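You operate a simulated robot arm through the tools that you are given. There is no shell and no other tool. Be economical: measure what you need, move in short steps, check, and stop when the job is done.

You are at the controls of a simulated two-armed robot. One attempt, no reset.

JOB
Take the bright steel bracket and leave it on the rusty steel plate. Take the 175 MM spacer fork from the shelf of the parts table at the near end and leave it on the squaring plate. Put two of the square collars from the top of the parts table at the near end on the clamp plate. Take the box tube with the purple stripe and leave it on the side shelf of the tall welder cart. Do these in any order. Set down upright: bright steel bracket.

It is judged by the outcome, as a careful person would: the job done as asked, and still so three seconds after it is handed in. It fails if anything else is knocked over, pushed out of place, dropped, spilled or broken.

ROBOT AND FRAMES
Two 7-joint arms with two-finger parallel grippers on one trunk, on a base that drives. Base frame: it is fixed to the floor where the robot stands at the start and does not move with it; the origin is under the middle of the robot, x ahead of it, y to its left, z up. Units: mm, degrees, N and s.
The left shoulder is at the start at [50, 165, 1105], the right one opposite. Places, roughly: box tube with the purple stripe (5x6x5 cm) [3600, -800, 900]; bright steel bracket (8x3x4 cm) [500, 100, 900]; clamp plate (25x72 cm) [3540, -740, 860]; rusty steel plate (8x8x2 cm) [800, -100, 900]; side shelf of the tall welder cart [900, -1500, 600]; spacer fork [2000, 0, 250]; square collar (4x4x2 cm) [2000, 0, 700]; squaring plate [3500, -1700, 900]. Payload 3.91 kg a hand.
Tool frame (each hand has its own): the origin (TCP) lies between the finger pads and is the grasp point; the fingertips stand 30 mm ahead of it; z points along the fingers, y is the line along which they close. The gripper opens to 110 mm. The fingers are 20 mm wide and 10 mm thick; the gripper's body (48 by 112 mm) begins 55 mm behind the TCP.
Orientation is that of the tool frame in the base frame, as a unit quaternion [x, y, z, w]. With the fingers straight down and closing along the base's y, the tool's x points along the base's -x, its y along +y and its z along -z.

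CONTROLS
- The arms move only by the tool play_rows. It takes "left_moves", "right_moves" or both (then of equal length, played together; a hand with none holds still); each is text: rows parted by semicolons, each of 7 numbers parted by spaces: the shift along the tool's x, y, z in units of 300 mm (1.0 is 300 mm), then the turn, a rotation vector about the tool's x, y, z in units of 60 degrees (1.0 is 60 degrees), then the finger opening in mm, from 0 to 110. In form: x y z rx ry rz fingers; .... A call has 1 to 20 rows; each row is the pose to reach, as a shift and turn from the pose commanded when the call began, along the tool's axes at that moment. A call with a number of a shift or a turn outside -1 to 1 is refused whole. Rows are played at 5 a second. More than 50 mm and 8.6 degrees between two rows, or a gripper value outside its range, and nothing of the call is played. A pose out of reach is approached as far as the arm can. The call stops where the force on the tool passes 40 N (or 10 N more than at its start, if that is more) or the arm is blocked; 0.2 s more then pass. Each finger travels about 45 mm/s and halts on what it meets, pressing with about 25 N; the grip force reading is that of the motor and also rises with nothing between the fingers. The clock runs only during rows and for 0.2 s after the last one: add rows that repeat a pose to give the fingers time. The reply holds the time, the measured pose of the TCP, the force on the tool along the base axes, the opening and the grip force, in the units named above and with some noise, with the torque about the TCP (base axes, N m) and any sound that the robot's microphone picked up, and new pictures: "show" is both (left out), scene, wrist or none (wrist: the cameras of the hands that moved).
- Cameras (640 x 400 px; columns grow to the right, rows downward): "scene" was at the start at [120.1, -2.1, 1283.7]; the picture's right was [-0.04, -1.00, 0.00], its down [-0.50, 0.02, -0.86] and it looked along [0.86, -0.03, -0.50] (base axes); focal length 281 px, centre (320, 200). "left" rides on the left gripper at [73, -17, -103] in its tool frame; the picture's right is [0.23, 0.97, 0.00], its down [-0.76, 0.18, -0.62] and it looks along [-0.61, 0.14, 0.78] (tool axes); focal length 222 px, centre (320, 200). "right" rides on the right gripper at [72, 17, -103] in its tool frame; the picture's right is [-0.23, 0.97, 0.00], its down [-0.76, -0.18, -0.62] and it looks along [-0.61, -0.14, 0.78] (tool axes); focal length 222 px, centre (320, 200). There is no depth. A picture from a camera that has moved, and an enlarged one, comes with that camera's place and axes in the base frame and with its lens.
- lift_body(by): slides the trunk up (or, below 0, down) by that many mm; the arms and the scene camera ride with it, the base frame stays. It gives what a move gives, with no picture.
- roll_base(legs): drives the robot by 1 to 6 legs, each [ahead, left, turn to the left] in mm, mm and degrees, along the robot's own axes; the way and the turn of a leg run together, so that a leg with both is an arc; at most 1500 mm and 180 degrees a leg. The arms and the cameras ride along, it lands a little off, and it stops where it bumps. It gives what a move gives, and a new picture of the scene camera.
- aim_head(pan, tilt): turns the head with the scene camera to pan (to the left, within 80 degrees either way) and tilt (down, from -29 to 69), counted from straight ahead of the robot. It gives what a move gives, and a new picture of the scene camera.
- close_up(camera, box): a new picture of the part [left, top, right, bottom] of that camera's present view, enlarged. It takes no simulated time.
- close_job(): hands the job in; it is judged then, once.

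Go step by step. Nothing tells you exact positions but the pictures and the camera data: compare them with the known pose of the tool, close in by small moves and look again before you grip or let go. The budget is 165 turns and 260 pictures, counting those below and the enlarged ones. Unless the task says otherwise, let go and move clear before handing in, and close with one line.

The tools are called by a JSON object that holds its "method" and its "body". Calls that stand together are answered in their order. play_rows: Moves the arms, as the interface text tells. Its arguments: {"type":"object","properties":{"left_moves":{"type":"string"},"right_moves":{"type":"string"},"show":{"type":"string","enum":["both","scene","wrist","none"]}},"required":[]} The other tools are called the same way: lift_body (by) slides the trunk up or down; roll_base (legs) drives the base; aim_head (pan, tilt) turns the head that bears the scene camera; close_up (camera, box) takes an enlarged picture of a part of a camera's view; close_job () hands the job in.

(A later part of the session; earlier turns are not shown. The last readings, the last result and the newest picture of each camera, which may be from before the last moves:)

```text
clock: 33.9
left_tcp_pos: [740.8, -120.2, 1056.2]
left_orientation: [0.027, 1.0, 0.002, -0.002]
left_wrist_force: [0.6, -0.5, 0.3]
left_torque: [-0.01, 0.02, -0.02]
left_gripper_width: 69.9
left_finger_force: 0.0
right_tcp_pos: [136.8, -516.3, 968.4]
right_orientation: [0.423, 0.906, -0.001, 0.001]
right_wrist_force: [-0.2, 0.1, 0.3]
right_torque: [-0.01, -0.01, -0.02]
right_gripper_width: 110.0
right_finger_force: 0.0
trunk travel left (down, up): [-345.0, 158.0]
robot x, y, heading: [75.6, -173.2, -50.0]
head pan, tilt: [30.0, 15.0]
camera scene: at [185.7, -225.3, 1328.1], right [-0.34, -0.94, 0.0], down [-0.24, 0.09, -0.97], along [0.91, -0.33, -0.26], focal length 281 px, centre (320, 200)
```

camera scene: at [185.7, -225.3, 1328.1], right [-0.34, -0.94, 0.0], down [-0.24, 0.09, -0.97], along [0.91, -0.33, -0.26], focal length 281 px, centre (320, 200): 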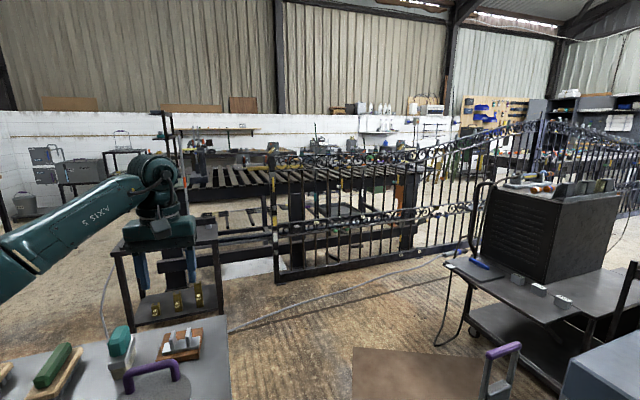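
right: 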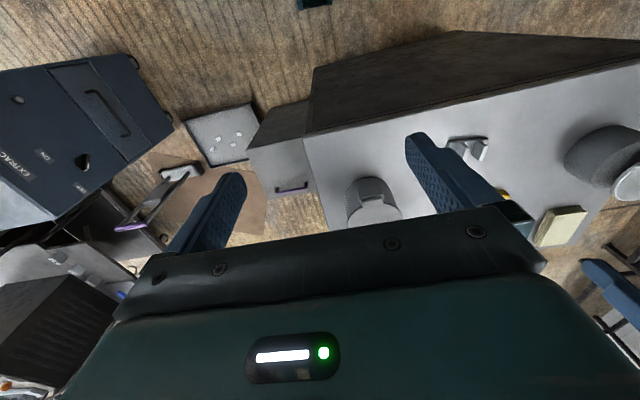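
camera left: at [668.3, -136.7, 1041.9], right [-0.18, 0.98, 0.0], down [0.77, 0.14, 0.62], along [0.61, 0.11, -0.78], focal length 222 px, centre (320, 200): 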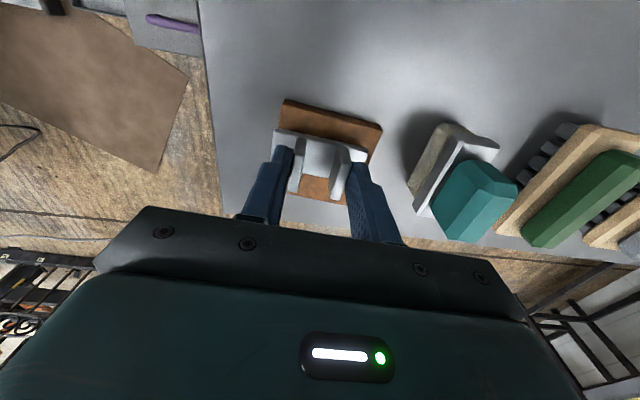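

The rightmost fork is labelled 175 MM; it stands near (1826, -54) on the shelf. I'll tuck the left arm in, then drive round the left side of the near table.

{"method": "play_rows", "body": {"left_moves": "0 0 -0.13 0 0 0 70;0 0 -0.267 0 0 0 70;0.102 -0.076 -0.267 0 0 0.087 70;0.203 -0.153 -0.267 0 0 0.174 70;0.305 -0.229 -0.267 0 0 0.261 70;0.407 -0.306 -0.267 0 0 0.348 70;0.508 -0.382 -0.267 0 0 0.435 70;0.61 -0.459 -0.267 0 0 0.522 70;0.712 -0.535 -0.267 0 0 0.609 70;0.813 -0.612 -0.267 0 0 0.696 70;0.915 -0.688 -0.267 0 0 0.783 70", "show": "none"}}

{"method": "roll_base", "body": {"legs": [[-51, -61, 0], [0, 0, 50], [-80, 0, 0]]}}

{"method": "aim_head", "body": {"pan": 40, "tilt": 30}}

```text
clock: 36.3
left_tcp_pos: [453.9, -312.7, 1137.1]
left_orientation: [0.423, 0.906, 0.001, 0.0]
left_wrist_force: [-0.1, 0.4, -0.2]
left_torque: [-0.01, 0.03, -0.01]
left_gripper_width: 70.1
left_finger_force: 0.0
right_tcp_pos: [136.8, -517.2, 969.8]
right_orientation: [0.423, 0.906, 0.001, 0.001]
right_wrist_force: [0.9, -0.4, 0.0]
right_torque: [0.02, 0.04, -0.01]
right_gripper_width: 109.9
right_finger_force: 0.0
trunk travel left (down, up): [-345.0, 158.0]
robot x, y, heading: [79.4, -174.2, -50.1]
head pan, tilt: [30.0, 15.0]
```

```text
clock: 40.2
left_tcp_pos: [271.4, 22.5, 1136.9]
left_orientation: [0.006, 1.0, -0.001, 0.001]
left_wrist_force: [0.4, -0.7, -0.2]
left_torque: [0.0, 0.0, 0.01]
left_gripper_width: 69.9
left_finger_force: 0.0
right_tcp_pos: [219.1, -351.8, 969.5]
right_orientation: [0.005, 1.0, 0.0, 0.001]
right_wrist_force: [-1.0, 0.5, 0.0]
right_torque: [0.02, -0.04, 0.03]
right_gripper_width: 109.7
right_finger_force: 0.0
trunk travel left (down, up): [-345.0, 158.0]
robot x, y, heading: [-81.4, -170.4, -0.6]
head pan, tilt: [30.0, 15.0]
camera scene: at [31.0, -124.7, 1328.3], right [0.49, -0.87, 0.0], down [-0.22, -0.13, -0.97], along [0.84, 0.47, -0.26], focal length 281 px, centre (320, 200)
```

scene: 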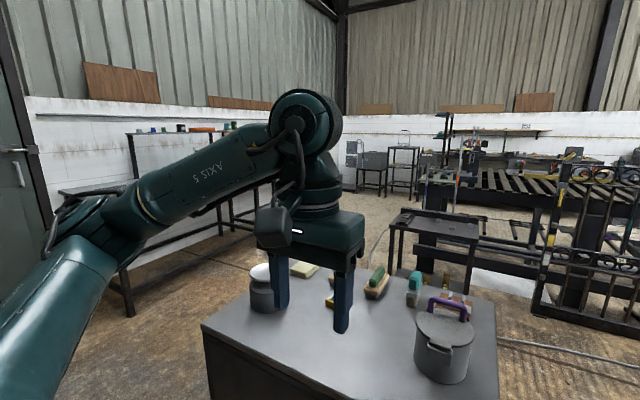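

```text
clock: 41.0
left_tcp_pos: [272.0, 23.1, 1136.1]
left_orientation: [0.004, 1.0, 0.0, 0.0]
left_wrist_force: [0.0, -0.2, -0.2]
left_torque: [-0.01, 0.0, -0.01]
left_gripper_width: 69.9
left_finger_force: 0.0
right_tcp_pos: [220.1, -351.0, 969.5]
right_orientation: [0.005, 1.0, 0.0, 0.002]
right_wrist_force: [-0.7, 0.3, 1.3]
right_torque: [0.03, 0.0, -0.01]
right_gripper_width: 109.8
right_finger_force: 0.0
trunk travel left (down, up): [-345.0, 158.0]
robot x, y, heading: [-78.0, -173.2, -0.5]
head pan, tilt: [40.0, 30.0]
camera scene: at [20.4, -113.2, 1304.0], right [0.63, -0.77, 0.0], down [-0.39, -0.32, -0.87], along [0.67, 0.55, -0.5], focal length 281 px, centre (320, 200)
```

scene: 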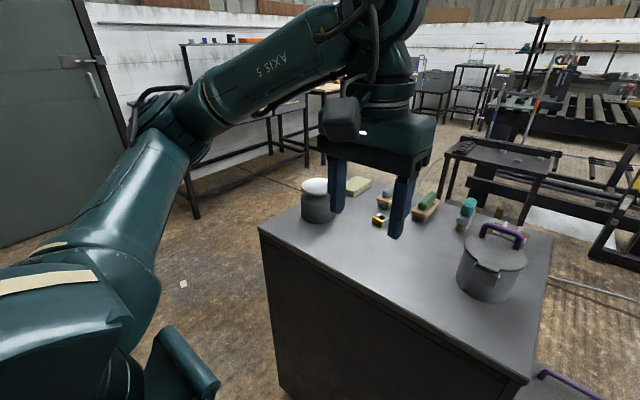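

The left side is open. I'll drive left past the table, then ahead, keeping clear of the small white piece on the floor.

{"method": "roll_base", "body": {"legs": [[0, 1020, 0], [1340, 0, 0]]}}

{"method": "aim_head", "body": {"pan": -40, "tilt": 30}}

```text
clock: 52.6
left_tcp_pos: [1652.6, 992.5, 1136.5]
left_orientation: [0.011, 1.0, 0.0, -0.001]
left_wrist_force: [-0.6, 0.0, -0.4]
left_torque: [-0.03, 0.0, 0.0]
left_gripper_width: 69.7
left_finger_force: 0.0
right_tcp_pos: [1594.3, 619.7, 969.5]
right_orientation: [0.01, 1.0, 0.0, -0.001]
right_wrist_force: [0.7, 0.0, 0.1]
right_torque: [0.0, 0.03, -0.02]
right_gripper_width: 110.0
right_finger_force: 0.1
trunk travel left (down, up): [-345.0, 158.0]
robot x, y, heading: [1296.4, 802.9, -1.4]
head pan, tilt: [40.0, 30.0]
camera scene: at [1398.0, 859.3, 1303.9], right [0.63, -0.78, 0.0], down [-0.39, -0.31, -0.87], along [0.67, 0.54, -0.5], focal length 281 px, centre (320, 200)
```

scene: 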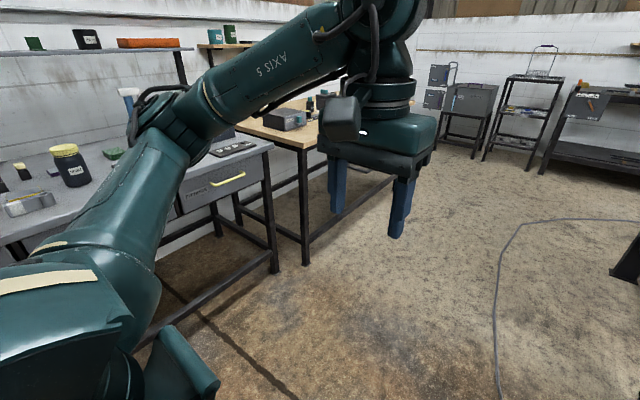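

```text
clock: 54.2
left_tcp_pos: [1650.6, 993.0, 1136.8]
left_orientation: [0.011, 1.0, 0.0, 0.001]
left_wrist_force: [0.1, -0.9, -0.2]
left_torque: [-0.01, -0.03, 0.01]
left_gripper_width: 69.9
left_finger_force: 0.1
right_tcp_pos: [1595.4, 619.7, 968.0]
right_orientation: [0.011, 1.0, 0.001, 0.0]
right_wrist_force: [0.3, 0.4, 0.9]
right_torque: [0.01, -0.01, -0.01]
right_gripper_width: 110.0
right_finger_force: 0.0
trunk travel left (down, up): [-345.0, 158.0]
robot x, y, heading: [1296.9, 799.6, -1.1]
head pan, tilt: [-40.0, 30.0]
camera scene: at [1395.5, 743.1, 1304.0], right [-0.66, -0.75, 0.0], down [-0.38, 0.33, -0.87], along [0.65, -0.57, -0.5], focal length 281 px, centre (320, 200)
```

scene: 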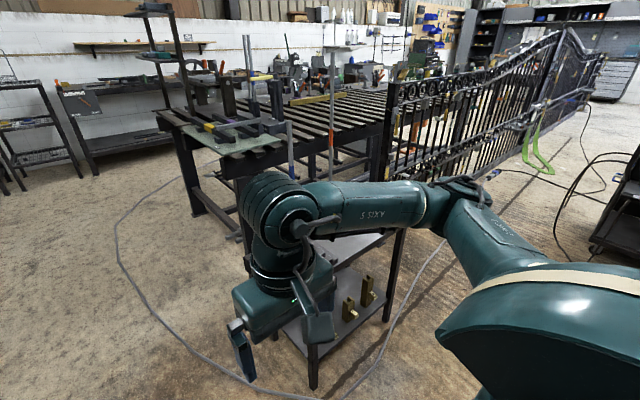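

The parts table is to my right-front. I'll slide right to stand in front of it.

{"method": "roll_base", "body": {"legs": [[-10, -690, 0]]}}

{"method": "aim_head", "body": {"pan": 0, "tilt": 45}}

```text
clock: 58.0
left_tcp_pos: [1622.0, 291.5, 1136.3]
left_orientation: [0.024, 1.0, 0.0, 0.0]
left_wrist_force: [-0.2, -0.2, -0.1]
left_torque: [0.04, 0.0, 0.05]
left_gripper_width: 69.9
left_finger_force: 0.0
right_tcp_pos: [1555.9, -79.9, 968.7]
right_orientation: [0.024, 1.0, 0.0, 0.001]
right_wrist_force: [-0.4, 0.3, 1.0]
right_torque: [0.03, 0.0, 0.0]
right_gripper_width: 110.1
right_finger_force: 0.1
trunk travel left (down, up): [-345.0, 158.0]
robot x, y, heading: [1262.6, 111.7, -2.4]
head pan, tilt: [-40.0, 30.0]
camera scene: at [1359.5, 48.6, 1303.9], right [-0.68, -0.73, 0.0], down [-0.37, 0.34, -0.87], along [0.64, -0.59, -0.5], focal length 281 px, centre (320, 200)
```

scene: 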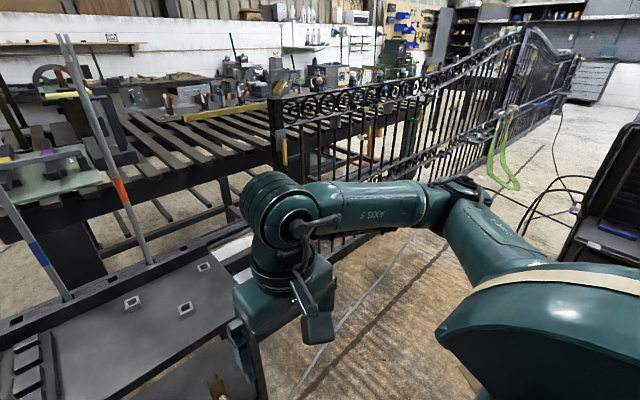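

```text
clock: 59.0
left_tcp_pos: [1622.9, 291.2, 1136.2]
left_orientation: [0.024, 1.0, 0.0, 0.0]
left_wrist_force: [0.6, 0.2, -0.1]
left_torque: [-0.01, -0.02, 0.01]
left_gripper_width: 70.2
left_finger_force: 0.0
right_tcp_pos: [1554.8, -80.6, 969.8]
right_orientation: [0.024, 1.0, 0.0, 0.001]
right_wrist_force: [-0.2, -0.2, 0.1]
right_torque: [0.0, 0.01, 0.0]
right_gripper_width: 110.4
right_finger_force: 0.1
trunk travel left (down, up): [-345.0, 158.0]
robot x, y, heading: [1265.7, 107.9, -2.8]
head pan, tilt: [0.0, 45.0]
camera scene: at [1374.3, 106.3, 1281.4], right [-0.05, -1.0, 0.0], down [-0.71, 0.03, -0.71], along [0.71, -0.03, -0.71], focal length 281 px, centre (320, 200)
```

scene: 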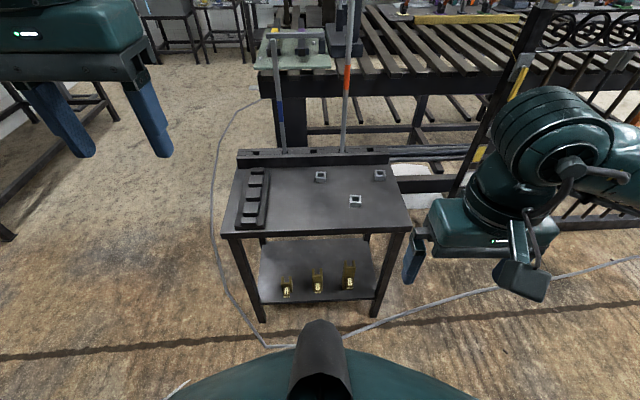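

Triangulating again, the table top is at z≈630 with its front edge at x≈1887, and the shelf is at z≈175 with the fork at about (1950, -45). I'll take close-ups.

{"method": "close_up", "body": {"camera": "scene", "box": [260, 230, 400, 320]}}

{"method": "close_up", "body": {"camera": "scene", "box": [220, 140, 420, 250]}}

```text
4.44 times, centred on (330, 275) of scene
camera zoom: at [1374.3, 106.3, 1281.4], right [-0.05, -1.0, 0.0], down [-0.71, 0.03, -0.71], along [0.71, -0.03, -0.71], focal length 1250 px, centre (276, -133)
```

zoom: 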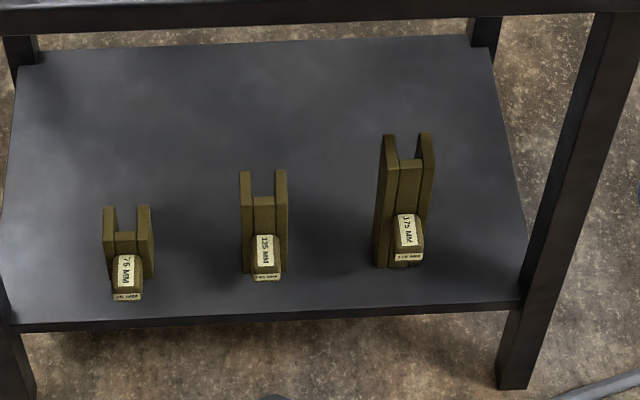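

```text
3.20 times, centred on (320, 195) of scene
camera zoom: at [1374.3, 106.3, 1281.4], right [-0.05, -1.0, 0.0], down [-0.71, 0.03, -0.71], along [0.71, -0.03, -0.71], focal length 900 px, centre (320, 216)
```

zoom: 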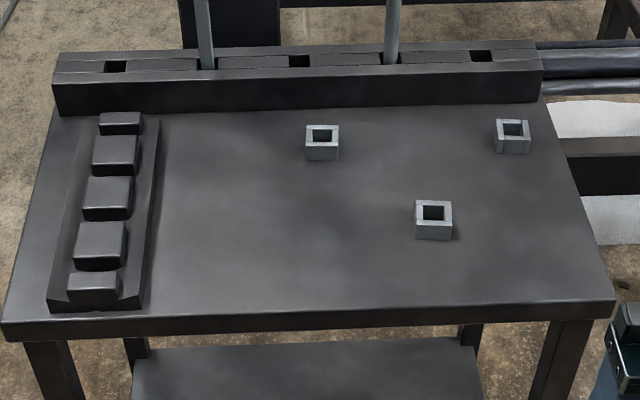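

The fork body is about 45 mm wide with a knob toward me. I'll lower the trunk, move up closer, and reach in with the right hand pitched 45° forward and down.

{"method": "lift_body", "body": {"by": -320}}

{"method": "roll_base", "body": {"legs": [[180, 0, 2.6]]}}

```text
clock: 62.2
left_tcp_pos: [1622.4, 292.8, 815.5]
left_orientation: [0.023, 1.0, 0.001, 0.0]
left_wrist_force: [0.2, -0.2, -1.1]
left_torque: [-0.02, -0.02, 0.0]
left_gripper_width: 70.1
left_finger_force: 0.0
right_tcp_pos: [1555.0, -80.2, 649.6]
right_orientation: [0.024, 1.0, 0.0, 0.0]
right_wrist_force: [0.8, -0.4, -0.4]
right_torque: [0.01, 0.04, -0.01]
right_gripper_width: 110.1
right_finger_force: 0.1
trunk travel left (down, up): [-25.0, 478.0]
robot x, y, heading: [1266.1, 110.1, -2.7]
head pan, tilt: [0.0, 45.0]
```

```text
clock: 63.7
left_tcp_pos: [1794.3, 303.8, 816.7]
left_orientation: [-0.001, 1.0, 0.001, -0.001]
left_wrist_force: [-0.8, 0.1, -0.7]
left_torque: [0.0, -0.03, -0.02]
left_gripper_width: 70.0
left_finger_force: 0.0
right_tcp_pos: [1745.2, -70.4, 649.5]
right_orientation: [0.0, 1.0, 0.001, 0.001]
right_wrist_force: [-0.4, -0.6, 0.3]
right_torque: [-0.01, 0.03, -0.01]
right_gripper_width: 109.7
right_finger_force: 0.0
trunk travel left (down, up): [-25.0, 478.0]
robot x, y, heading: [1444.1, 108.3, -0.1]
head pan, tilt: [0.0, 45.0]
camera scene: at [1555.9, 107.2, 961.3], right [0.0, -1.0, 0.0], down [-0.71, 0.0, -0.71], along [0.71, 0.0, -0.71], focal length 281 px, centre (320, 200)
```

scene: 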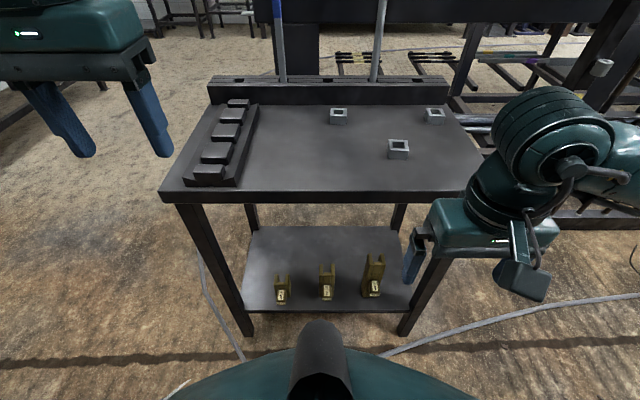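

The fork is at y≈-42, with its body front at x≈1940. I'll move the right hand down and pitch it to a pre-grasp pose in front of the fork.

{"method": "play_rows", "body": {"right_moves": "0.02 0.02 0.133 0 -0.08 0 80;0.04 0.04 0.267 0 -0.16 0 80;0.06 0.06 0.4 0 -0.24 0 80;0.08 0.08 0.533 0 -0.32 0 80;0.1 0.093 0.667 0 -0.4 0 80;0 0.093 0.75 0 -0.5 0 80;-0.1 0.093 0.83 0 -0.6 0 80;-0.21 0.093 0.91 0 -0.68 0 80;-0.333 0.093 1.0 0 -0.75 0 80", "show": "both"}}

```text
clock: 64.7
left_tcp_pos: [1794.2, 304.5, 817.6]
left_orientation: [0.0, 1.0, 0.0, 0.0]
left_wrist_force: [-0.4, -0.6, 0.0]
left_torque: [0.01, 0.0, -0.01]
left_gripper_width: 70.0
left_finger_force: 0.0
right_tcp_pos: [1730.0, -47.8, 507.4]
right_orientation: [-0.005, 0.986, 0.004, 0.165]
right_wrist_force: [-0.2, -6.9, 34.1]
right_torque: [0.74, 3.83, 0.8]
right_gripper_width: 79.9
right_finger_force: 0.1
right hand out of reach, approached as far as the arm can: row 2, 3
trunk travel left (down, up): [-25.0, 478.0]
robot x, y, heading: [1445.5, 105.0, -0.2]
head pan, tilt: [0.0, 45.0]
stopped in row 4 (right hand): the force on the tool passed its limit (the readings are from after the stop); the commanded pose is now the measured one
camera scene: at [1555.4, 107.5, 962.1], right [0.0, -1.0, 0.0], down [-0.71, 0.0, -0.71], along [0.71, 0.0, -0.71], focal length 281 px, centre (320, 200)
camera right: at [1627.8, -31.1, 581.4], right [0.2, 0.98, 0.08], down [0.52, -0.18, 0.84], along [0.83, -0.13, -0.54], focal length 222 px, centre (320, 200)
```

scene: 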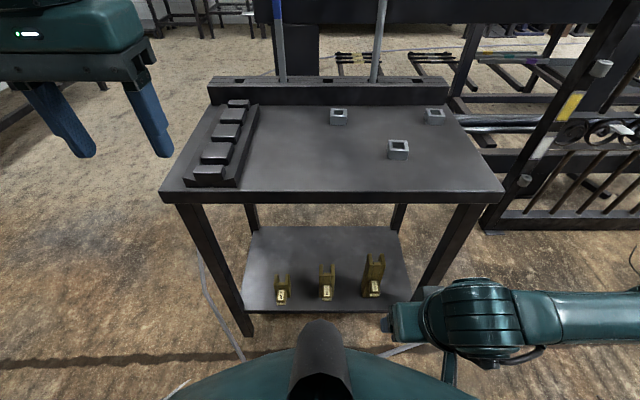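
right: 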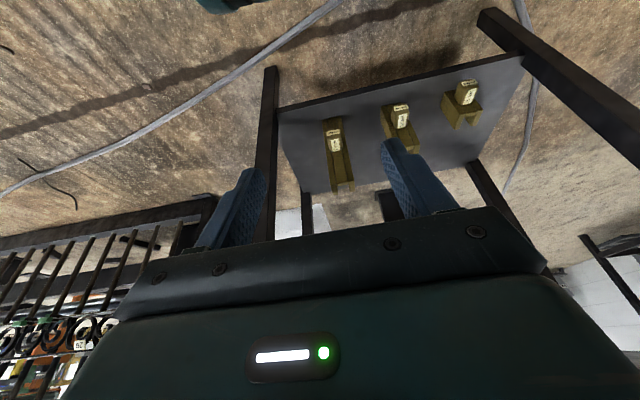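

The arm was too folded up against itself on that path. I'll back the hand off, back the base 180 mm, then extend the arm down in free space.

{"method": "play_rows", "body": {"right_moves": "-0.05 0 -0.05 0 0 0 80;-0.1 0 -0.1 0 0 0 80;-0.16 0 -0.157 0 0 0 80;-0.16 0 -0.157 0 0 0 80", "show": "none"}}

{"method": "roll_base", "body": {"legs": [[-180, 0, 0]]}}

```text
clock: 65.7
left_tcp_pos: [1793.9, 303.6, 816.7]
left_orientation: [-0.001, 1.0, -0.001, 0.0]
left_wrist_force: [-0.5, 0.5, -0.3]
left_torque: [-0.01, -0.03, 0.01]
left_gripper_width: 70.0
left_finger_force: 0.1
right_tcp_pos: [1761.8, -48.3, 563.8]
right_orientation: [-0.004, 0.987, 0.004, 0.163]
right_wrist_force: [0.4, 0.5, -0.2]
right_torque: [0.03, -0.01, -0.01]
right_gripper_width: 80.0
right_finger_force: 0.0
right hand out of reach, approached as far as the arm can: row 1, 2
trunk travel left (down, up): [-25.0, 478.0]
robot x, y, heading: [1443.2, 103.9, 0.1]
head pan, tilt: [0.0, 45.0]
```

```text
clock: 67.2
left_tcp_pos: [1616.0, 305.6, 816.8]
left_orientation: [0.0, 1.0, 0.0, 0.0]
left_wrist_force: [0.8, 0.2, -0.6]
left_torque: [-0.03, -0.03, 0.0]
left_gripper_width: 69.9
left_finger_force: 0.0
right_tcp_pos: [1583.0, -47.9, 563.8]
right_orientation: [-0.005, 0.987, 0.004, 0.162]
right_wrist_force: [0.3, -0.8, -0.5]
right_torque: [-0.01, -0.03, -0.01]
right_gripper_width: 80.2
right_finger_force: 0.1
trunk travel left (down, up): [-25.0, 478.0]
robot x, y, heading: [1265.1, 102.2, -0.2]
head pan, tilt: [0.0, 45.0]
camera scene: at [1376.2, 107.3, 961.3], right [0.0, -1.0, 0.0], down [-0.71, 0.0, -0.71], along [0.71, 0.0, -0.71], focal length 281 px, centre (320, 200)
```

scene: 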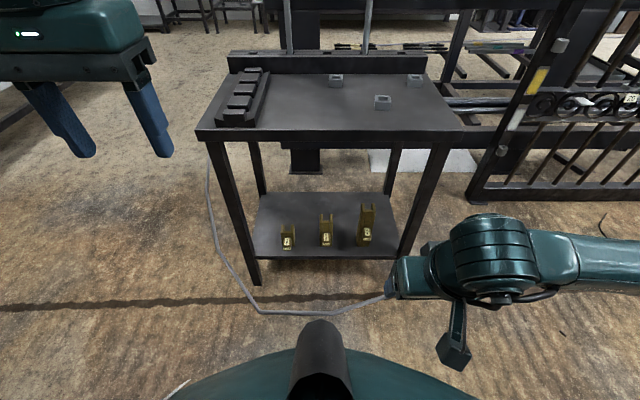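

I'll extend the right hand out and down in front of the shelf, pitching to 45°.

{"method": "play_rows", "body": {"right_moves": "-0.1025 0.003 0.061 0 -0.05 0 80;-0.205 0.005 0.122 0 -0.1 0 80;-0.3075 0.008 0.183 0 -0.15 0 80;-0.41 0.01 0.244 0 -0.2 0 80;-0.386 0.01 0.368 0 -0.26 0 80;-0.361 0.01 0.492 0 -0.32 0 80;-0.336 0.01 0.616 0 -0.38 0 80;-0.312 0.01 0.74 0 -0.44 0 80;-0.272 0.01 0.858 0 -0.44 0 80;-0.232 0.01 0.976 0 -0.44 0 80", "show": "both"}}

```text
clock: 69.4
left_tcp_pos: [1614.3, 305.0, 816.0]
left_orientation: [-0.001, 1.0, 0.0, 0.0]
left_wrist_force: [-0.3, -1.2, -0.5]
left_torque: [-0.02, -0.02, 0.0]
left_gripper_width: 69.7
left_finger_force: 0.0
right_tcp_pos: [1763.7, -6.5, 325.8]
right_orientation: [0.002, 0.928, -0.01, 0.372]
right_wrist_force: [0.4, 0.3, 0.1]
right_torque: [-0.02, 0.02, 0.02]
right_gripper_width: 80.0
right_finger_force: 0.0
right hand out of reach, approached as far as the arm can: row 8, 9, 10
trunk travel left (down, up): [-25.0, 478.0]
robot x, y, heading: [1271.2, 103.7, 0.0]
head pan, tilt: [0.0, 45.0]
camera scene: at [1376.2, 107.3, 961.4], right [0.0, -1.0, 0.0], down [-0.71, 0.0, -0.71], along [0.71, 0.0, -0.71], focal length 281 px, centre (320, 200)
camera right: at [1640.7, 12.6, 349.0], right [0.17, 0.97, 0.14], down [0.12, -0.16, 0.98], along [0.98, -0.15, -0.14], focal length 222 px, centre (320, 200)
```

scene: 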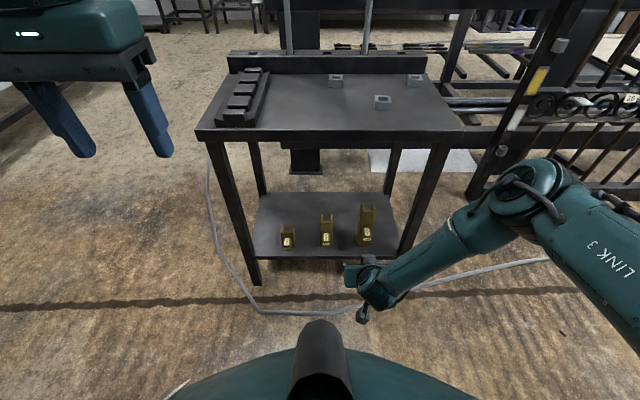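
right: 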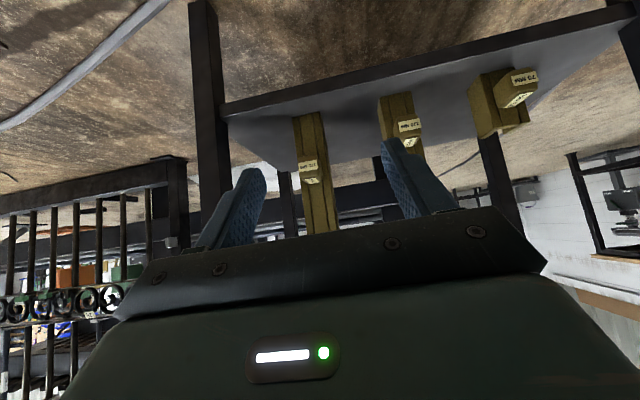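

I'm at (1764, -7, 326), at the edge of the right arm's reach. I'll lower the trunk the last bit and line up in y with the fork.

{"method": "lift_body", "body": {"by": -24}}

{"method": "play_rows", "body": {"right_moves": "0.03 -0.06 0.003 0 0 0 80;0.07 -0.127 0.006 0 0 0 80;0.07 -0.127 0.006 0 0 0 80", "show": "wrist"}}

```text
clock: 70.1
left_tcp_pos: [1614.9, 304.8, 793.4]
left_orientation: [-0.001, 1.0, 0.0, 0.0]
left_wrist_force: [0.1, -0.7, 0.2]
left_torque: [0.05, -0.01, 0.0]
left_gripper_width: 70.1
left_finger_force: 0.0
right_tcp_pos: [1763.6, -7.1, 301.4]
right_orientation: [0.001, 0.928, -0.009, 0.371]
right_wrist_force: [0.0, -0.2, 0.5]
right_torque: [0.02, -0.01, -0.02]
right_gripper_width: 79.9
right_finger_force: 0.0
trunk travel left (down, up): [-1.0, 502.0]
robot x, y, heading: [1265.5, 109.3, 0.1]
head pan, tilt: [0.0, 45.0]
```

```text
clock: 70.9
left_tcp_pos: [1614.1, 304.3, 792.2]
left_orientation: [-0.001, 1.0, 0.0, 0.0]
left_wrist_force: [-0.5, -0.8, 0.0]
left_torque: [-0.01, 0.0, -0.02]
left_gripper_width: 70.0
left_finger_force: 0.0
right_tcp_pos: [1766.5, -24.5, 295.1]
right_orientation: [0.004, 0.931, -0.017, 0.365]
right_wrist_force: [0.2, 0.3, -0.2]
right_torque: [-0.03, 0.01, 0.02]
right_gripper_width: 80.2
right_finger_force: 0.0
right hand out of reach, approached as far as the arm can: row 1, 2, 3
trunk travel left (down, up): [-1.0, 502.0]
robot x, y, heading: [1267.4, 108.9, -0.1]
head pan, tilt: [0.0, 45.0]
camera right: at [1643.2, -1.9, 320.4], right [0.19, 0.97, 0.13], down [0.13, -0.15, 0.98], along [0.97, -0.17, -0.16], focal length 222 px, centre (320, 200)
```

right: 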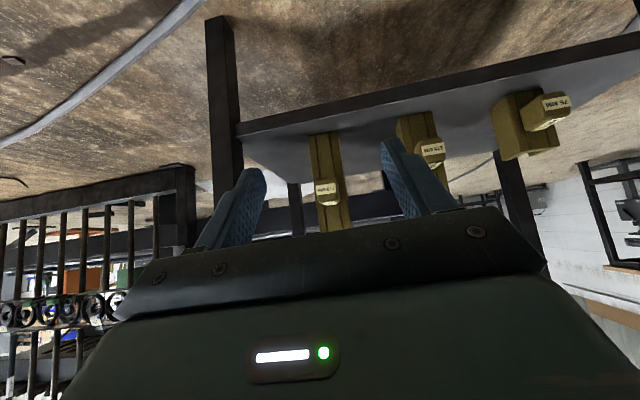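

The fork reads y≈-38 with the knob at z≈264, and the hand is at z 295. I'll hold the arm and bring it in with the base.

{"method": "roll_base", "body": {"legs": [[90, -14, 0]]}}

{"method": "close_up", "body": {"camera": "right", "box": [160, 60, 480, 260]}}

```text
clock: 72.0
left_tcp_pos: [1701.7, 292.0, 792.1]
left_orientation: [-0.002, 1.0, 0.0, -0.001]
left_wrist_force: [0.3, 0.2, 0.3]
left_torque: [0.03, 0.02, 0.01]
left_gripper_width: 69.6
left_finger_force: 0.0
right_tcp_pos: [1854.4, -36.4, 294.5]
right_orientation: [0.003, 0.931, -0.017, 0.364]
right_wrist_force: [0.4, 0.4, -0.1]
right_torque: [-0.01, 0.01, 0.01]
right_gripper_width: 80.0
right_finger_force: 0.0
trunk travel left (down, up): [-1.0, 502.0]
robot x, y, heading: [1354.5, 92.6, 0.2]
head pan, tilt: [0.0, 45.0]
camera scene: at [1464.7, 93.8, 937.3], right [0.01, -1.0, 0.0], down [-0.71, 0.0, -0.71], along [0.71, 0.0, -0.71], focal length 281 px, centre (320, 200)
```

scene: 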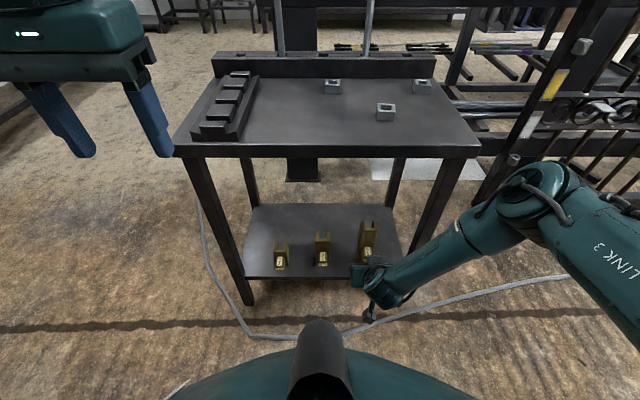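

```text
2.00 times, centred on (320, 160) of right
camera zoom: at [1732.3, -14.3, 320.5], right [0.18, 0.97, 0.13], down [0.13, -0.15, 0.98], along [0.97, -0.16, -0.16], focal length 444 px, centre (320, 280)
```

zoom: 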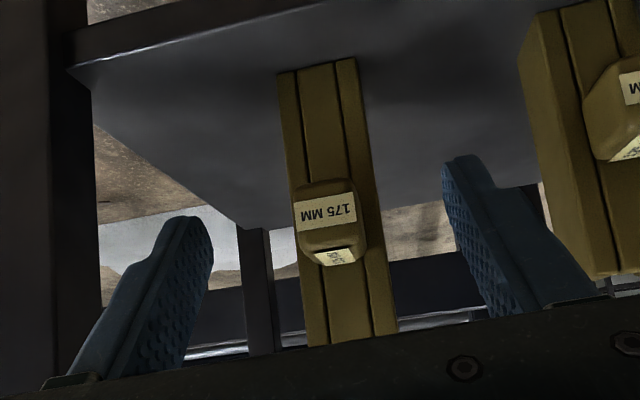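

It reads 175 MM and is centred between the fingers (y≈-37, body front at x≈1938). I'll drive in 80 mm more.

{"method": "roll_base", "body": {"legs": [[80, 0, 0]]}}

{"method": "close_up", "body": {"camera": "right", "box": [160, 60, 480, 260]}}

```text
clock: 73.1
left_tcp_pos: [1783.8, 292.5, 793.2]
left_orientation: [-0.004, 1.0, 0.001, 0.0]
left_wrist_force: [-0.6, -0.1, 0.7]
left_torque: [0.0, -0.04, -0.02]
left_gripper_width: 69.9
left_finger_force: 0.1
right_tcp_pos: [1936.8, -34.5, 295.0]
right_orientation: [0.003, 0.931, -0.017, 0.365]
right_wrist_force: [-0.1, -0.1, 0.4]
right_torque: [0.01, 0.0, -0.01]
right_gripper_width: 79.7
right_finger_force: 0.1
trunk travel left (down, up): [-1.0, 502.0]
robot x, y, heading: [1433.3, 94.0, 0.3]
head pan, tilt: [0.0, 45.0]
camera scene: at [1546.8, 94.3, 937.3], right [0.01, -1.0, 0.0], down [-0.71, 0.0, -0.71], along [0.71, 0.0, -0.71], focal length 281 px, centre (320, 200)
```

scene: 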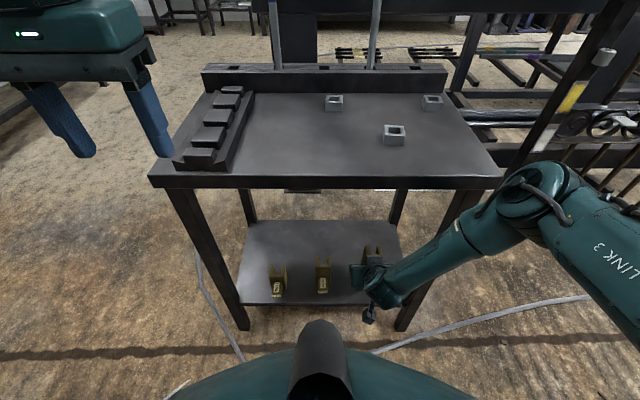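

```text
2.00 times, centred on (320, 160) of right
camera zoom: at [1814.4, -13.7, 320.5], right [0.18, 0.97, 0.13], down [0.13, -0.15, 0.98], along [0.97, -0.16, -0.16], focal length 444 px, centre (320, 280)
```

zoom: 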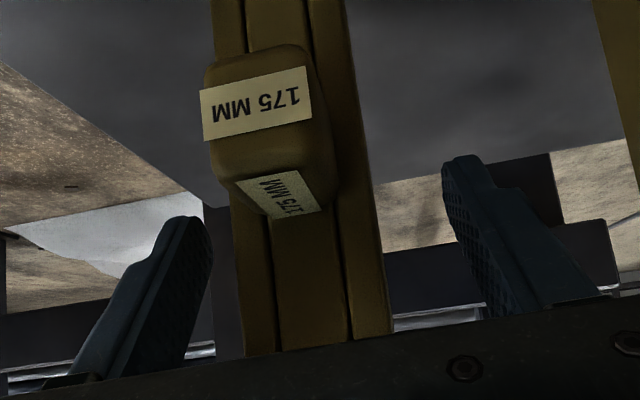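

The fork sits about 4 mm to the -y side, so I'll shift the hand and close.

{"method": "play_rows", "body": {"right_moves": "0 -0.013 0 0 0 0 78;0 -0.013 0 0 0 0 66;0 -0.013 0 0 0 0 54;0 -0.013 0 0 0 0 48;0 -0.013 0 0 0 0 42;0 -0.013 0 0 0 0 36;0 -0.013 0 0 0 0 25;0 -0.013 0 0 0 0 25;0 -0.013 0 0 0 0 25", "show": "wrist"}}

```text
clock: 75.1
left_tcp_pos: [1783.3, 293.3, 792.1]
left_orientation: [-0.003, 1.0, 0.001, 0.0]
left_wrist_force: [-0.3, 0.3, -0.1]
left_torque: [-0.02, -0.03, -0.01]
left_gripper_width: 70.2
left_finger_force: 0.0
right_tcp_pos: [1937.7, -36.9, 295.5]
right_orientation: [0.003, 0.931, -0.018, 0.364]
right_wrist_force: [-0.2, 3.5, 2.2]
right_torque: [0.54, 0.07, 0.01]
right_gripper_width: 41.9
right_finger_force: 24.5
trunk travel left (down, up): [-1.0, 502.0]
robot x, y, heading: [1436.3, 91.6, 0.3]
head pan, tilt: [0.0, 45.0]
camera right: at [1814.9, -16.4, 321.3], right [0.18, 0.97, 0.12], down [0.14, -0.15, 0.98], along [0.97, -0.16, -0.16], focal length 222 px, centre (320, 200)
```

right: 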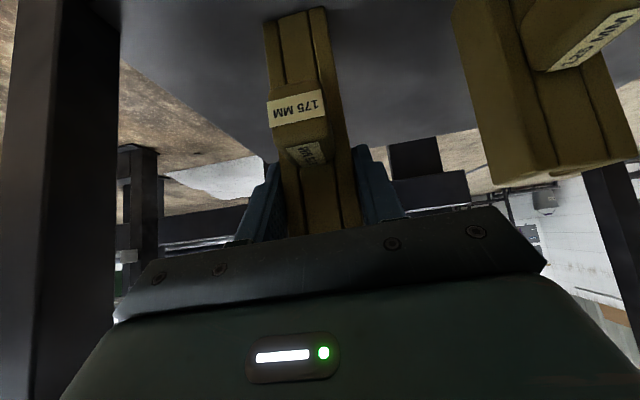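

Gripped at 42 mm. I'll lift with the trunk, then back out.

{"method": "lift_body", "body": {"by": 40}}

{"method": "roll_base", "body": {"legs": [[-180, 0, 0]]}}

{"method": "close_up", "body": {"camera": "right", "box": [0, 0, 640, 400]}}

```text
clock: 75.9
left_tcp_pos: [1785.2, 292.9, 832.2]
left_orientation: [-0.004, 1.0, -0.001, -0.001]
left_wrist_force: [1.1, 1.0, 0.1]
left_torque: [0.0, 0.0, 0.01]
left_gripper_width: 70.0
left_finger_force: 0.1
right_tcp_pos: [1937.4, -37.8, 334.9]
right_orientation: [0.003, 0.932, -0.017, 0.363]
right_wrist_force: [0.6, -0.5, -6.0]
right_torque: [0.0, 0.04, -0.03]
right_gripper_width: 41.9
right_finger_force: 25.0
trunk travel left (down, up): [-41.0, 462.0]
robot x, y, heading: [1432.6, 92.9, 0.3]
head pan, tilt: [0.0, 45.0]
```

```text
clock: 77.4
left_tcp_pos: [1608.5, 290.0, 831.8]
left_orientation: [-0.003, 1.0, 0.0, -0.001]
left_wrist_force: [1.0, -0.7, 0.1]
left_torque: [-0.04, 0.03, 0.01]
left_gripper_width: 69.7
left_finger_force: 0.0
right_tcp_pos: [1759.9, -39.3, 335.1]
right_orientation: [0.004, 0.932, -0.019, 0.363]
right_wrist_force: [-0.8, -0.1, -5.7]
right_torque: [0.01, 0.04, 0.01]
right_gripper_width: 41.7
right_finger_force: 24.9
trunk travel left (down, up): [-41.0, 462.0]
robot x, y, heading: [1255.7, 89.7, -0.0]
head pan, tilt: [0.0, 45.0]
camera scene: at [1369.9, 93.2, 977.3], right [0.0, -1.0, 0.0], down [-0.71, 0.0, -0.71], along [0.71, 0.0, -0.71], focal length 281 px, centre (320, 200)
```

scene: 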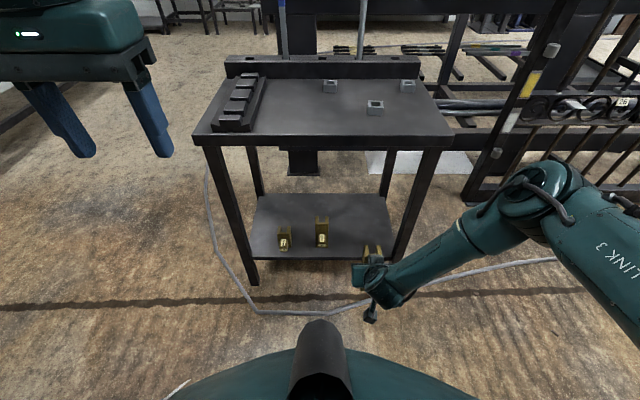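

```text
1.00 times, centred on (320, 200) of right
camera zoom: at [1637.3, -18.6, 360.9], right [0.19, 0.97, 0.12], down [0.14, -0.15, 0.98], along [0.97, -0.17, -0.16], focal length 222 px, centre (320, 200)
```

zoom: 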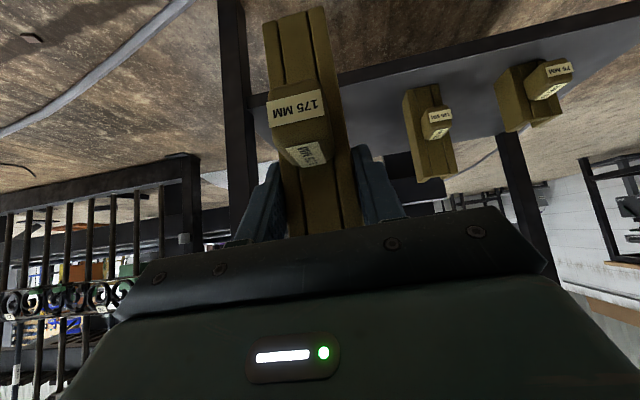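

The fork is held securely. I'll raise the trunk a bit, move the fork out to the right side, then look at the collars.

{"method": "play_rows", "body": {"right_moves": "0.07 -0.08 -0.06 0 0 0 20;0.03 -0.18 -0.15 0 0 0 20;-0.02 -0.28 -0.24 0 0 0 20;-0.06 -0.4 -0.32 0 0 0 20;-0.1 -0.52 -0.4 0 0 0 20;-0.15 -0.64 -0.46 0 0 0 20;-0.2 -0.75 -0.53 0 0 0 20;-0.27 -0.8 -0.64 0 0 0 20", "show": "scene"}}

{"method": "close_up", "body": {"camera": "scene", "box": [200, 50, 460, 160]}}

```text
clock: 79.4
left_tcp_pos: [1607.7, 290.8, 832.1]
left_orientation: [-0.002, 1.0, 0.0, -0.001]
left_wrist_force: [-0.8, 0.2, 0.2]
left_torque: [-0.05, 0.04, 0.0]
left_gripper_width: 70.0
left_finger_force: 0.0
right_tcp_pos: [1707.1, -177.2, 535.4]
right_orientation: [-0.084, 0.927, 0.034, 0.364]
right_wrist_force: [0.8, -0.7, -6.1]
right_torque: [0.01, 0.08, 0.0]
right_gripper_width: 42.0
right_finger_force: 25.0
right hand out of reach, approached as far as the arm can: row 1, 2, 3, 4, 5, 6, 7
trunk travel left (down, up): [-41.0, 462.0]
robot x, y, heading: [1256.7, 92.8, 0.2]
head pan, tilt: [0.0, 45.0]
stopped in row 8 (right hand): the arm was blocked; the commanded pose is now the measured one
camera scene: at [1370.4, 93.5, 977.2], right [0.0, -1.0, 0.0], down [-0.71, 0.0, -0.71], along [0.71, 0.0, -0.71], focal length 281 px, centre (320, 200)
```

scene: 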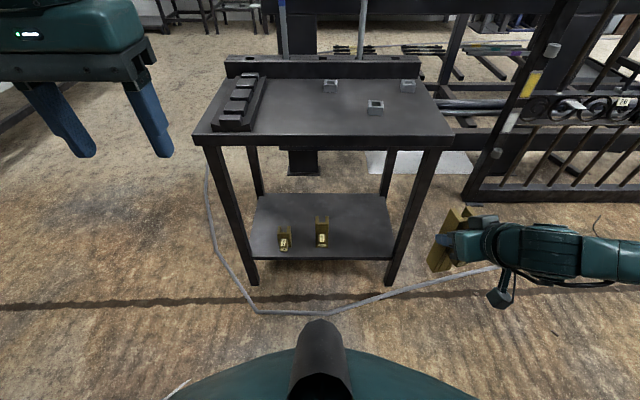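

```text
2.46 times, centred on (330, 105) of scene
camera zoom: at [1370.4, 93.5, 977.2], right [0.0, -1.0, 0.0], down [-0.71, 0.0, -0.71], along [0.71, 0.0, -0.71], focal length 692 px, centre (295, 434)
```

zoom: 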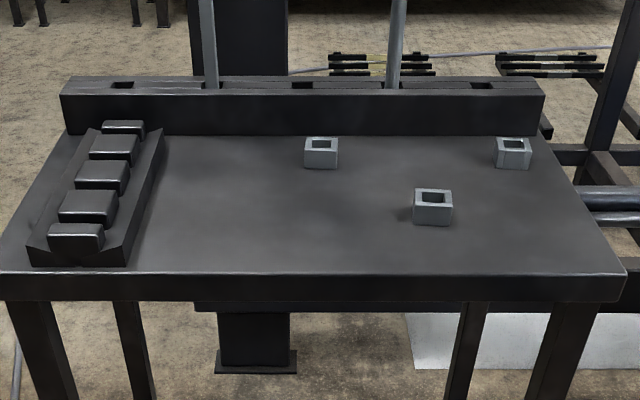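

The collars are near (2044, -47), (2172, 63) and (2172, -157), with tops at z≈649. I'll slide right so the fork passes beside the table, then move up to it.

{"method": "roll_base", "body": {"legs": [[0, -175, 0], [290, 0, 0]]}}

```text
clock: 82.5
left_tcp_pos: [1896.7, 117.0, 832.5]
left_orientation: [-0.002, 1.0, -0.001, 0.001]
left_wrist_force: [0.1, 0.7, -0.2]
left_torque: [-0.02, -0.02, 0.03]
left_gripper_width: 69.7
left_finger_force: 0.1
right_tcp_pos: [1995.9, -354.4, 535.6]
right_orientation: [-0.083, 0.926, 0.034, 0.366]
right_wrist_force: [-0.5, 0.1, -5.2]
right_torque: [0.0, 0.01, -0.01]
right_gripper_width: 41.9
right_finger_force: 25.0
trunk travel left (down, up): [-41.0, 462.0]
robot x, y, heading: [1545.9, -82.6, 0.1]
head pan, tilt: [0.0, 45.0]
camera scene: at [1658.7, -81.7, 977.3], right [0.0, -1.0, 0.0], down [-0.71, 0.0, -0.71], along [0.71, 0.0, -0.71], focal length 281 px, centre (320, 200)
```

scene: 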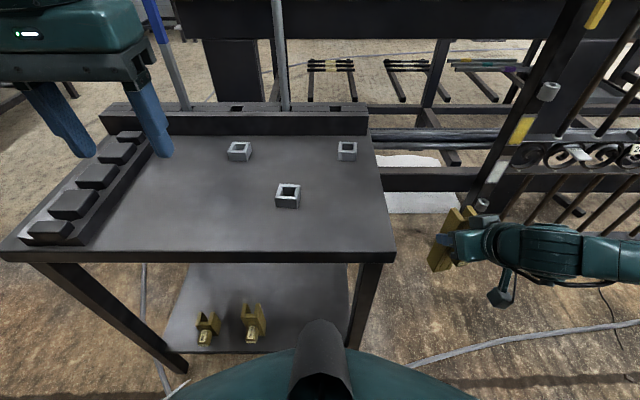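

Triangulating gives collar tops at z≈684: middle (1975, -33), left (2082, 65), right (2090, -133). I'll bring the left hand over the left collar to look.

{"method": "play_rows", "body": {"left_moves": "-0.123 -0.035 0.035 0 0 0 80;-0.247 -0.07 0.07 0 0 0 80;-0.37 -0.105 0.105 0 0 0 80;-0.494 -0.14 0.14 0 0 0 80;-0.617 -0.173 0.173 0 0 0 80;-0.617 -0.173 0.173 0 0 0 80", "show": "wrist"}}

{"method": "close_up", "body": {"camera": "scene", "box": [200, 100, 400, 220]}}

```text
clock: 83.9
left_tcp_pos: [2086.3, 64.5, 779.5]
left_orientation: [-0.002, 1.0, 0.0, 0.0]
left_wrist_force: [-0.1, -0.1, -0.3]
left_torque: [0.0, 0.04, 0.0]
left_gripper_width: 80.0
left_finger_force: 0.0
right_tcp_pos: [1995.2, -353.6, 535.0]
right_orientation: [-0.083, 0.926, 0.034, 0.366]
right_wrist_force: [0.3, -0.2, -5.7]
right_torque: [0.0, 0.06, 0.01]
right_gripper_width: 41.9
right_finger_force: 24.5
trunk travel left (down, up): [-41.0, 462.0]
robot x, y, heading: [1546.0, -85.2, 0.2]
head pan, tilt: [0.0, 45.0]
camera left: at [2013.5, 46.2, 883.4], right [-0.23, 0.97, 0.0], down [0.76, 0.18, 0.62], along [0.61, 0.14, -0.78], focal length 222 px, centre (320, 200)
```

left: 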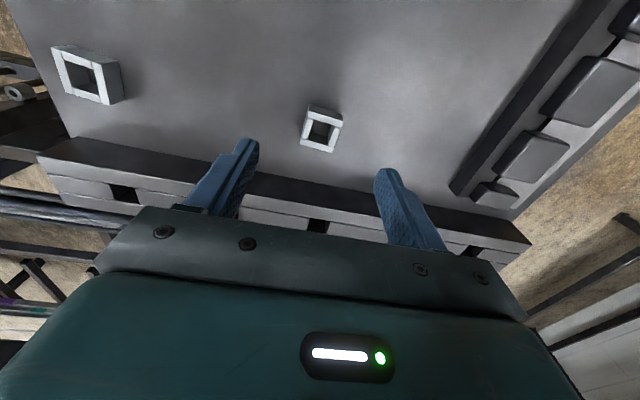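

```text
3.20 times, centred on (300, 160) of scene
camera zoom: at [1658.7, -81.7, 977.3], right [0.0, -1.0, 0.0], down [-0.71, 0.0, -0.71], along [0.71, 0.0, -0.71], focal length 900 px, centre (384, 328)
```

zoom: 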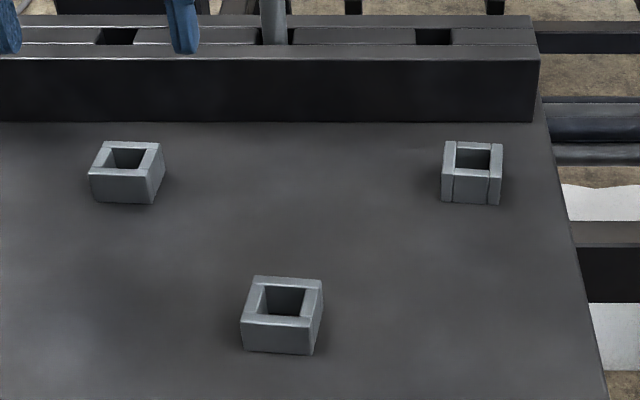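

The left collar is centred under the hand and square to it. I'll go down and grip it.

{"method": "play_rows", "body": {"left_moves": "0 0 0.1 0 0 0 70;0 0 0.2 0 0 0 70;0 0 0.24 0 0 0 70;0 0 0.255 0 0 0 70;0 0 0.255 0 0 0 70", "show": "wrist"}}

{"method": "close_up", "body": {"camera": "scene", "box": [200, 100, 400, 220]}}

```text
clock: 85.1
left_tcp_pos: [2083.0, 66.1, 704.7]
left_orientation: [-0.002, 1.0, 0.0, 0.0]
left_wrist_force: [0.0, -0.6, 0.4]
left_torque: [0.01, 0.0, -0.02]
left_gripper_width: 70.1
left_finger_force: 0.1
right_tcp_pos: [1996.2, -353.2, 536.1]
right_orientation: [-0.083, 0.926, 0.034, 0.366]
right_wrist_force: [0.6, 0.4, -5.6]
right_torque: [-0.01, 0.05, 0.03]
right_gripper_width: 41.9
right_finger_force: 25.2
trunk travel left (down, up): [-41.0, 462.0]
robot x, y, heading: [1550.1, -84.9, -0.1]
head pan, tilt: [0.0, 45.0]
camera left: at [2010.7, 46.4, 807.1], right [-0.23, 0.97, 0.0], down [0.76, 0.18, 0.62], along [0.61, 0.14, -0.78], focal length 222 px, centre (320, 200)
```

left: 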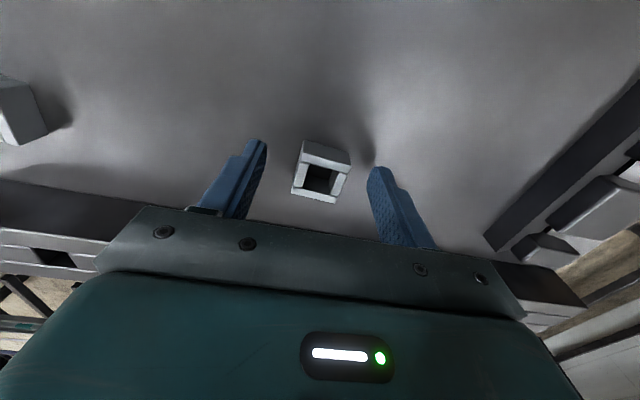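

```text
3.20 times, centred on (300, 160) of scene
camera zoom: at [1658.7, -81.7, 977.3], right [0.0, -1.0, 0.0], down [-0.71, 0.0, -0.71], along [0.71, 0.0, -0.71], focal length 900 px, centre (384, 328)
```

zoom: 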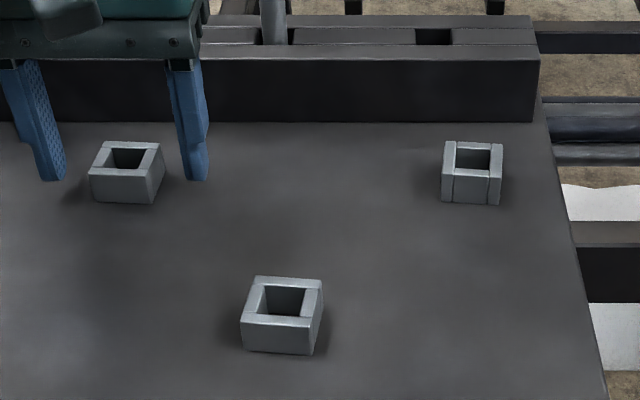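

{"method": "play_rows", "body": {"left_moves": "0 0 0.01 0 0 0 70;0 0 0.02 0 0 0 70;0 0 0.028 0 0 0 70;0 0 0.028 0 0 0 55;0 0 0.028 0 0 0 40;0 0 0.028 0 0 0 25;0 0 0.028 0 0 0 20;0 0 0.028 0 0 0 20;0 0 0.028 0 0 0 20", "show": "wrist"}}

{"method": "close_up", "body": {"camera": "scene", "box": [200, 100, 400, 220]}}

```text
clock: 87.1
left_tcp_pos: [2082.4, 65.3, 693.6]
left_orientation: [-0.002, 1.0, 0.0, 0.0]
left_wrist_force: [-0.6, 0.2, -0.5]
left_torque: [0.04, -0.01, -0.01]
left_gripper_width: 33.6
left_finger_force: 24.9
right_tcp_pos: [1995.9, -354.0, 535.1]
right_orientation: [-0.083, 0.926, 0.033, 0.366]
right_wrist_force: [0.3, -0.8, -5.3]
right_torque: [-0.01, 0.06, 0.0]
right_gripper_width: 41.7
right_finger_force: 25.2
trunk travel left (down, up): [-41.0, 462.0]
robot x, y, heading: [1546.8, -85.7, 0.4]
head pan, tilt: [0.0, 45.0]
camera left: at [2010.3, 46.6, 798.2], right [-0.23, 0.97, 0.0], down [0.76, 0.18, 0.62], along [0.61, 0.14, -0.78], focal length 222 px, centre (320, 200)
```

left: 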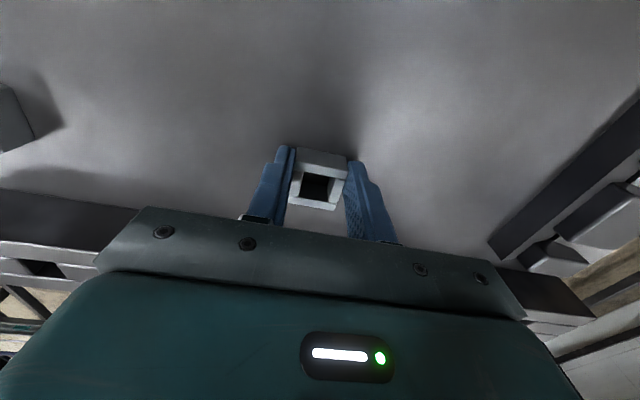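

```text
3.20 times, centred on (300, 160) of scene
camera zoom: at [1658.7, -81.7, 977.3], right [0.0, -1.0, 0.0], down [-0.71, 0.0, -0.71], along [0.71, 0.0, -0.71], focal length 900 px, centre (384, 328)
```

zoom: 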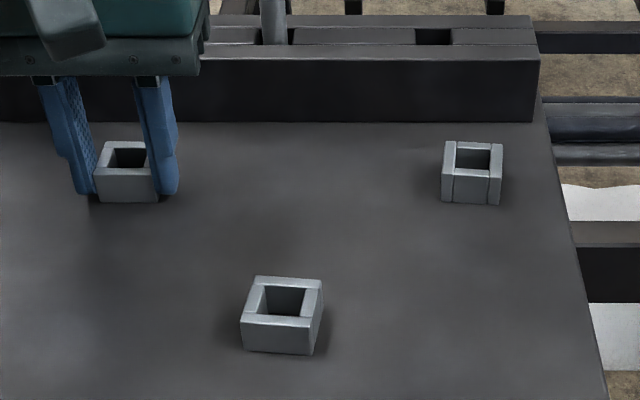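

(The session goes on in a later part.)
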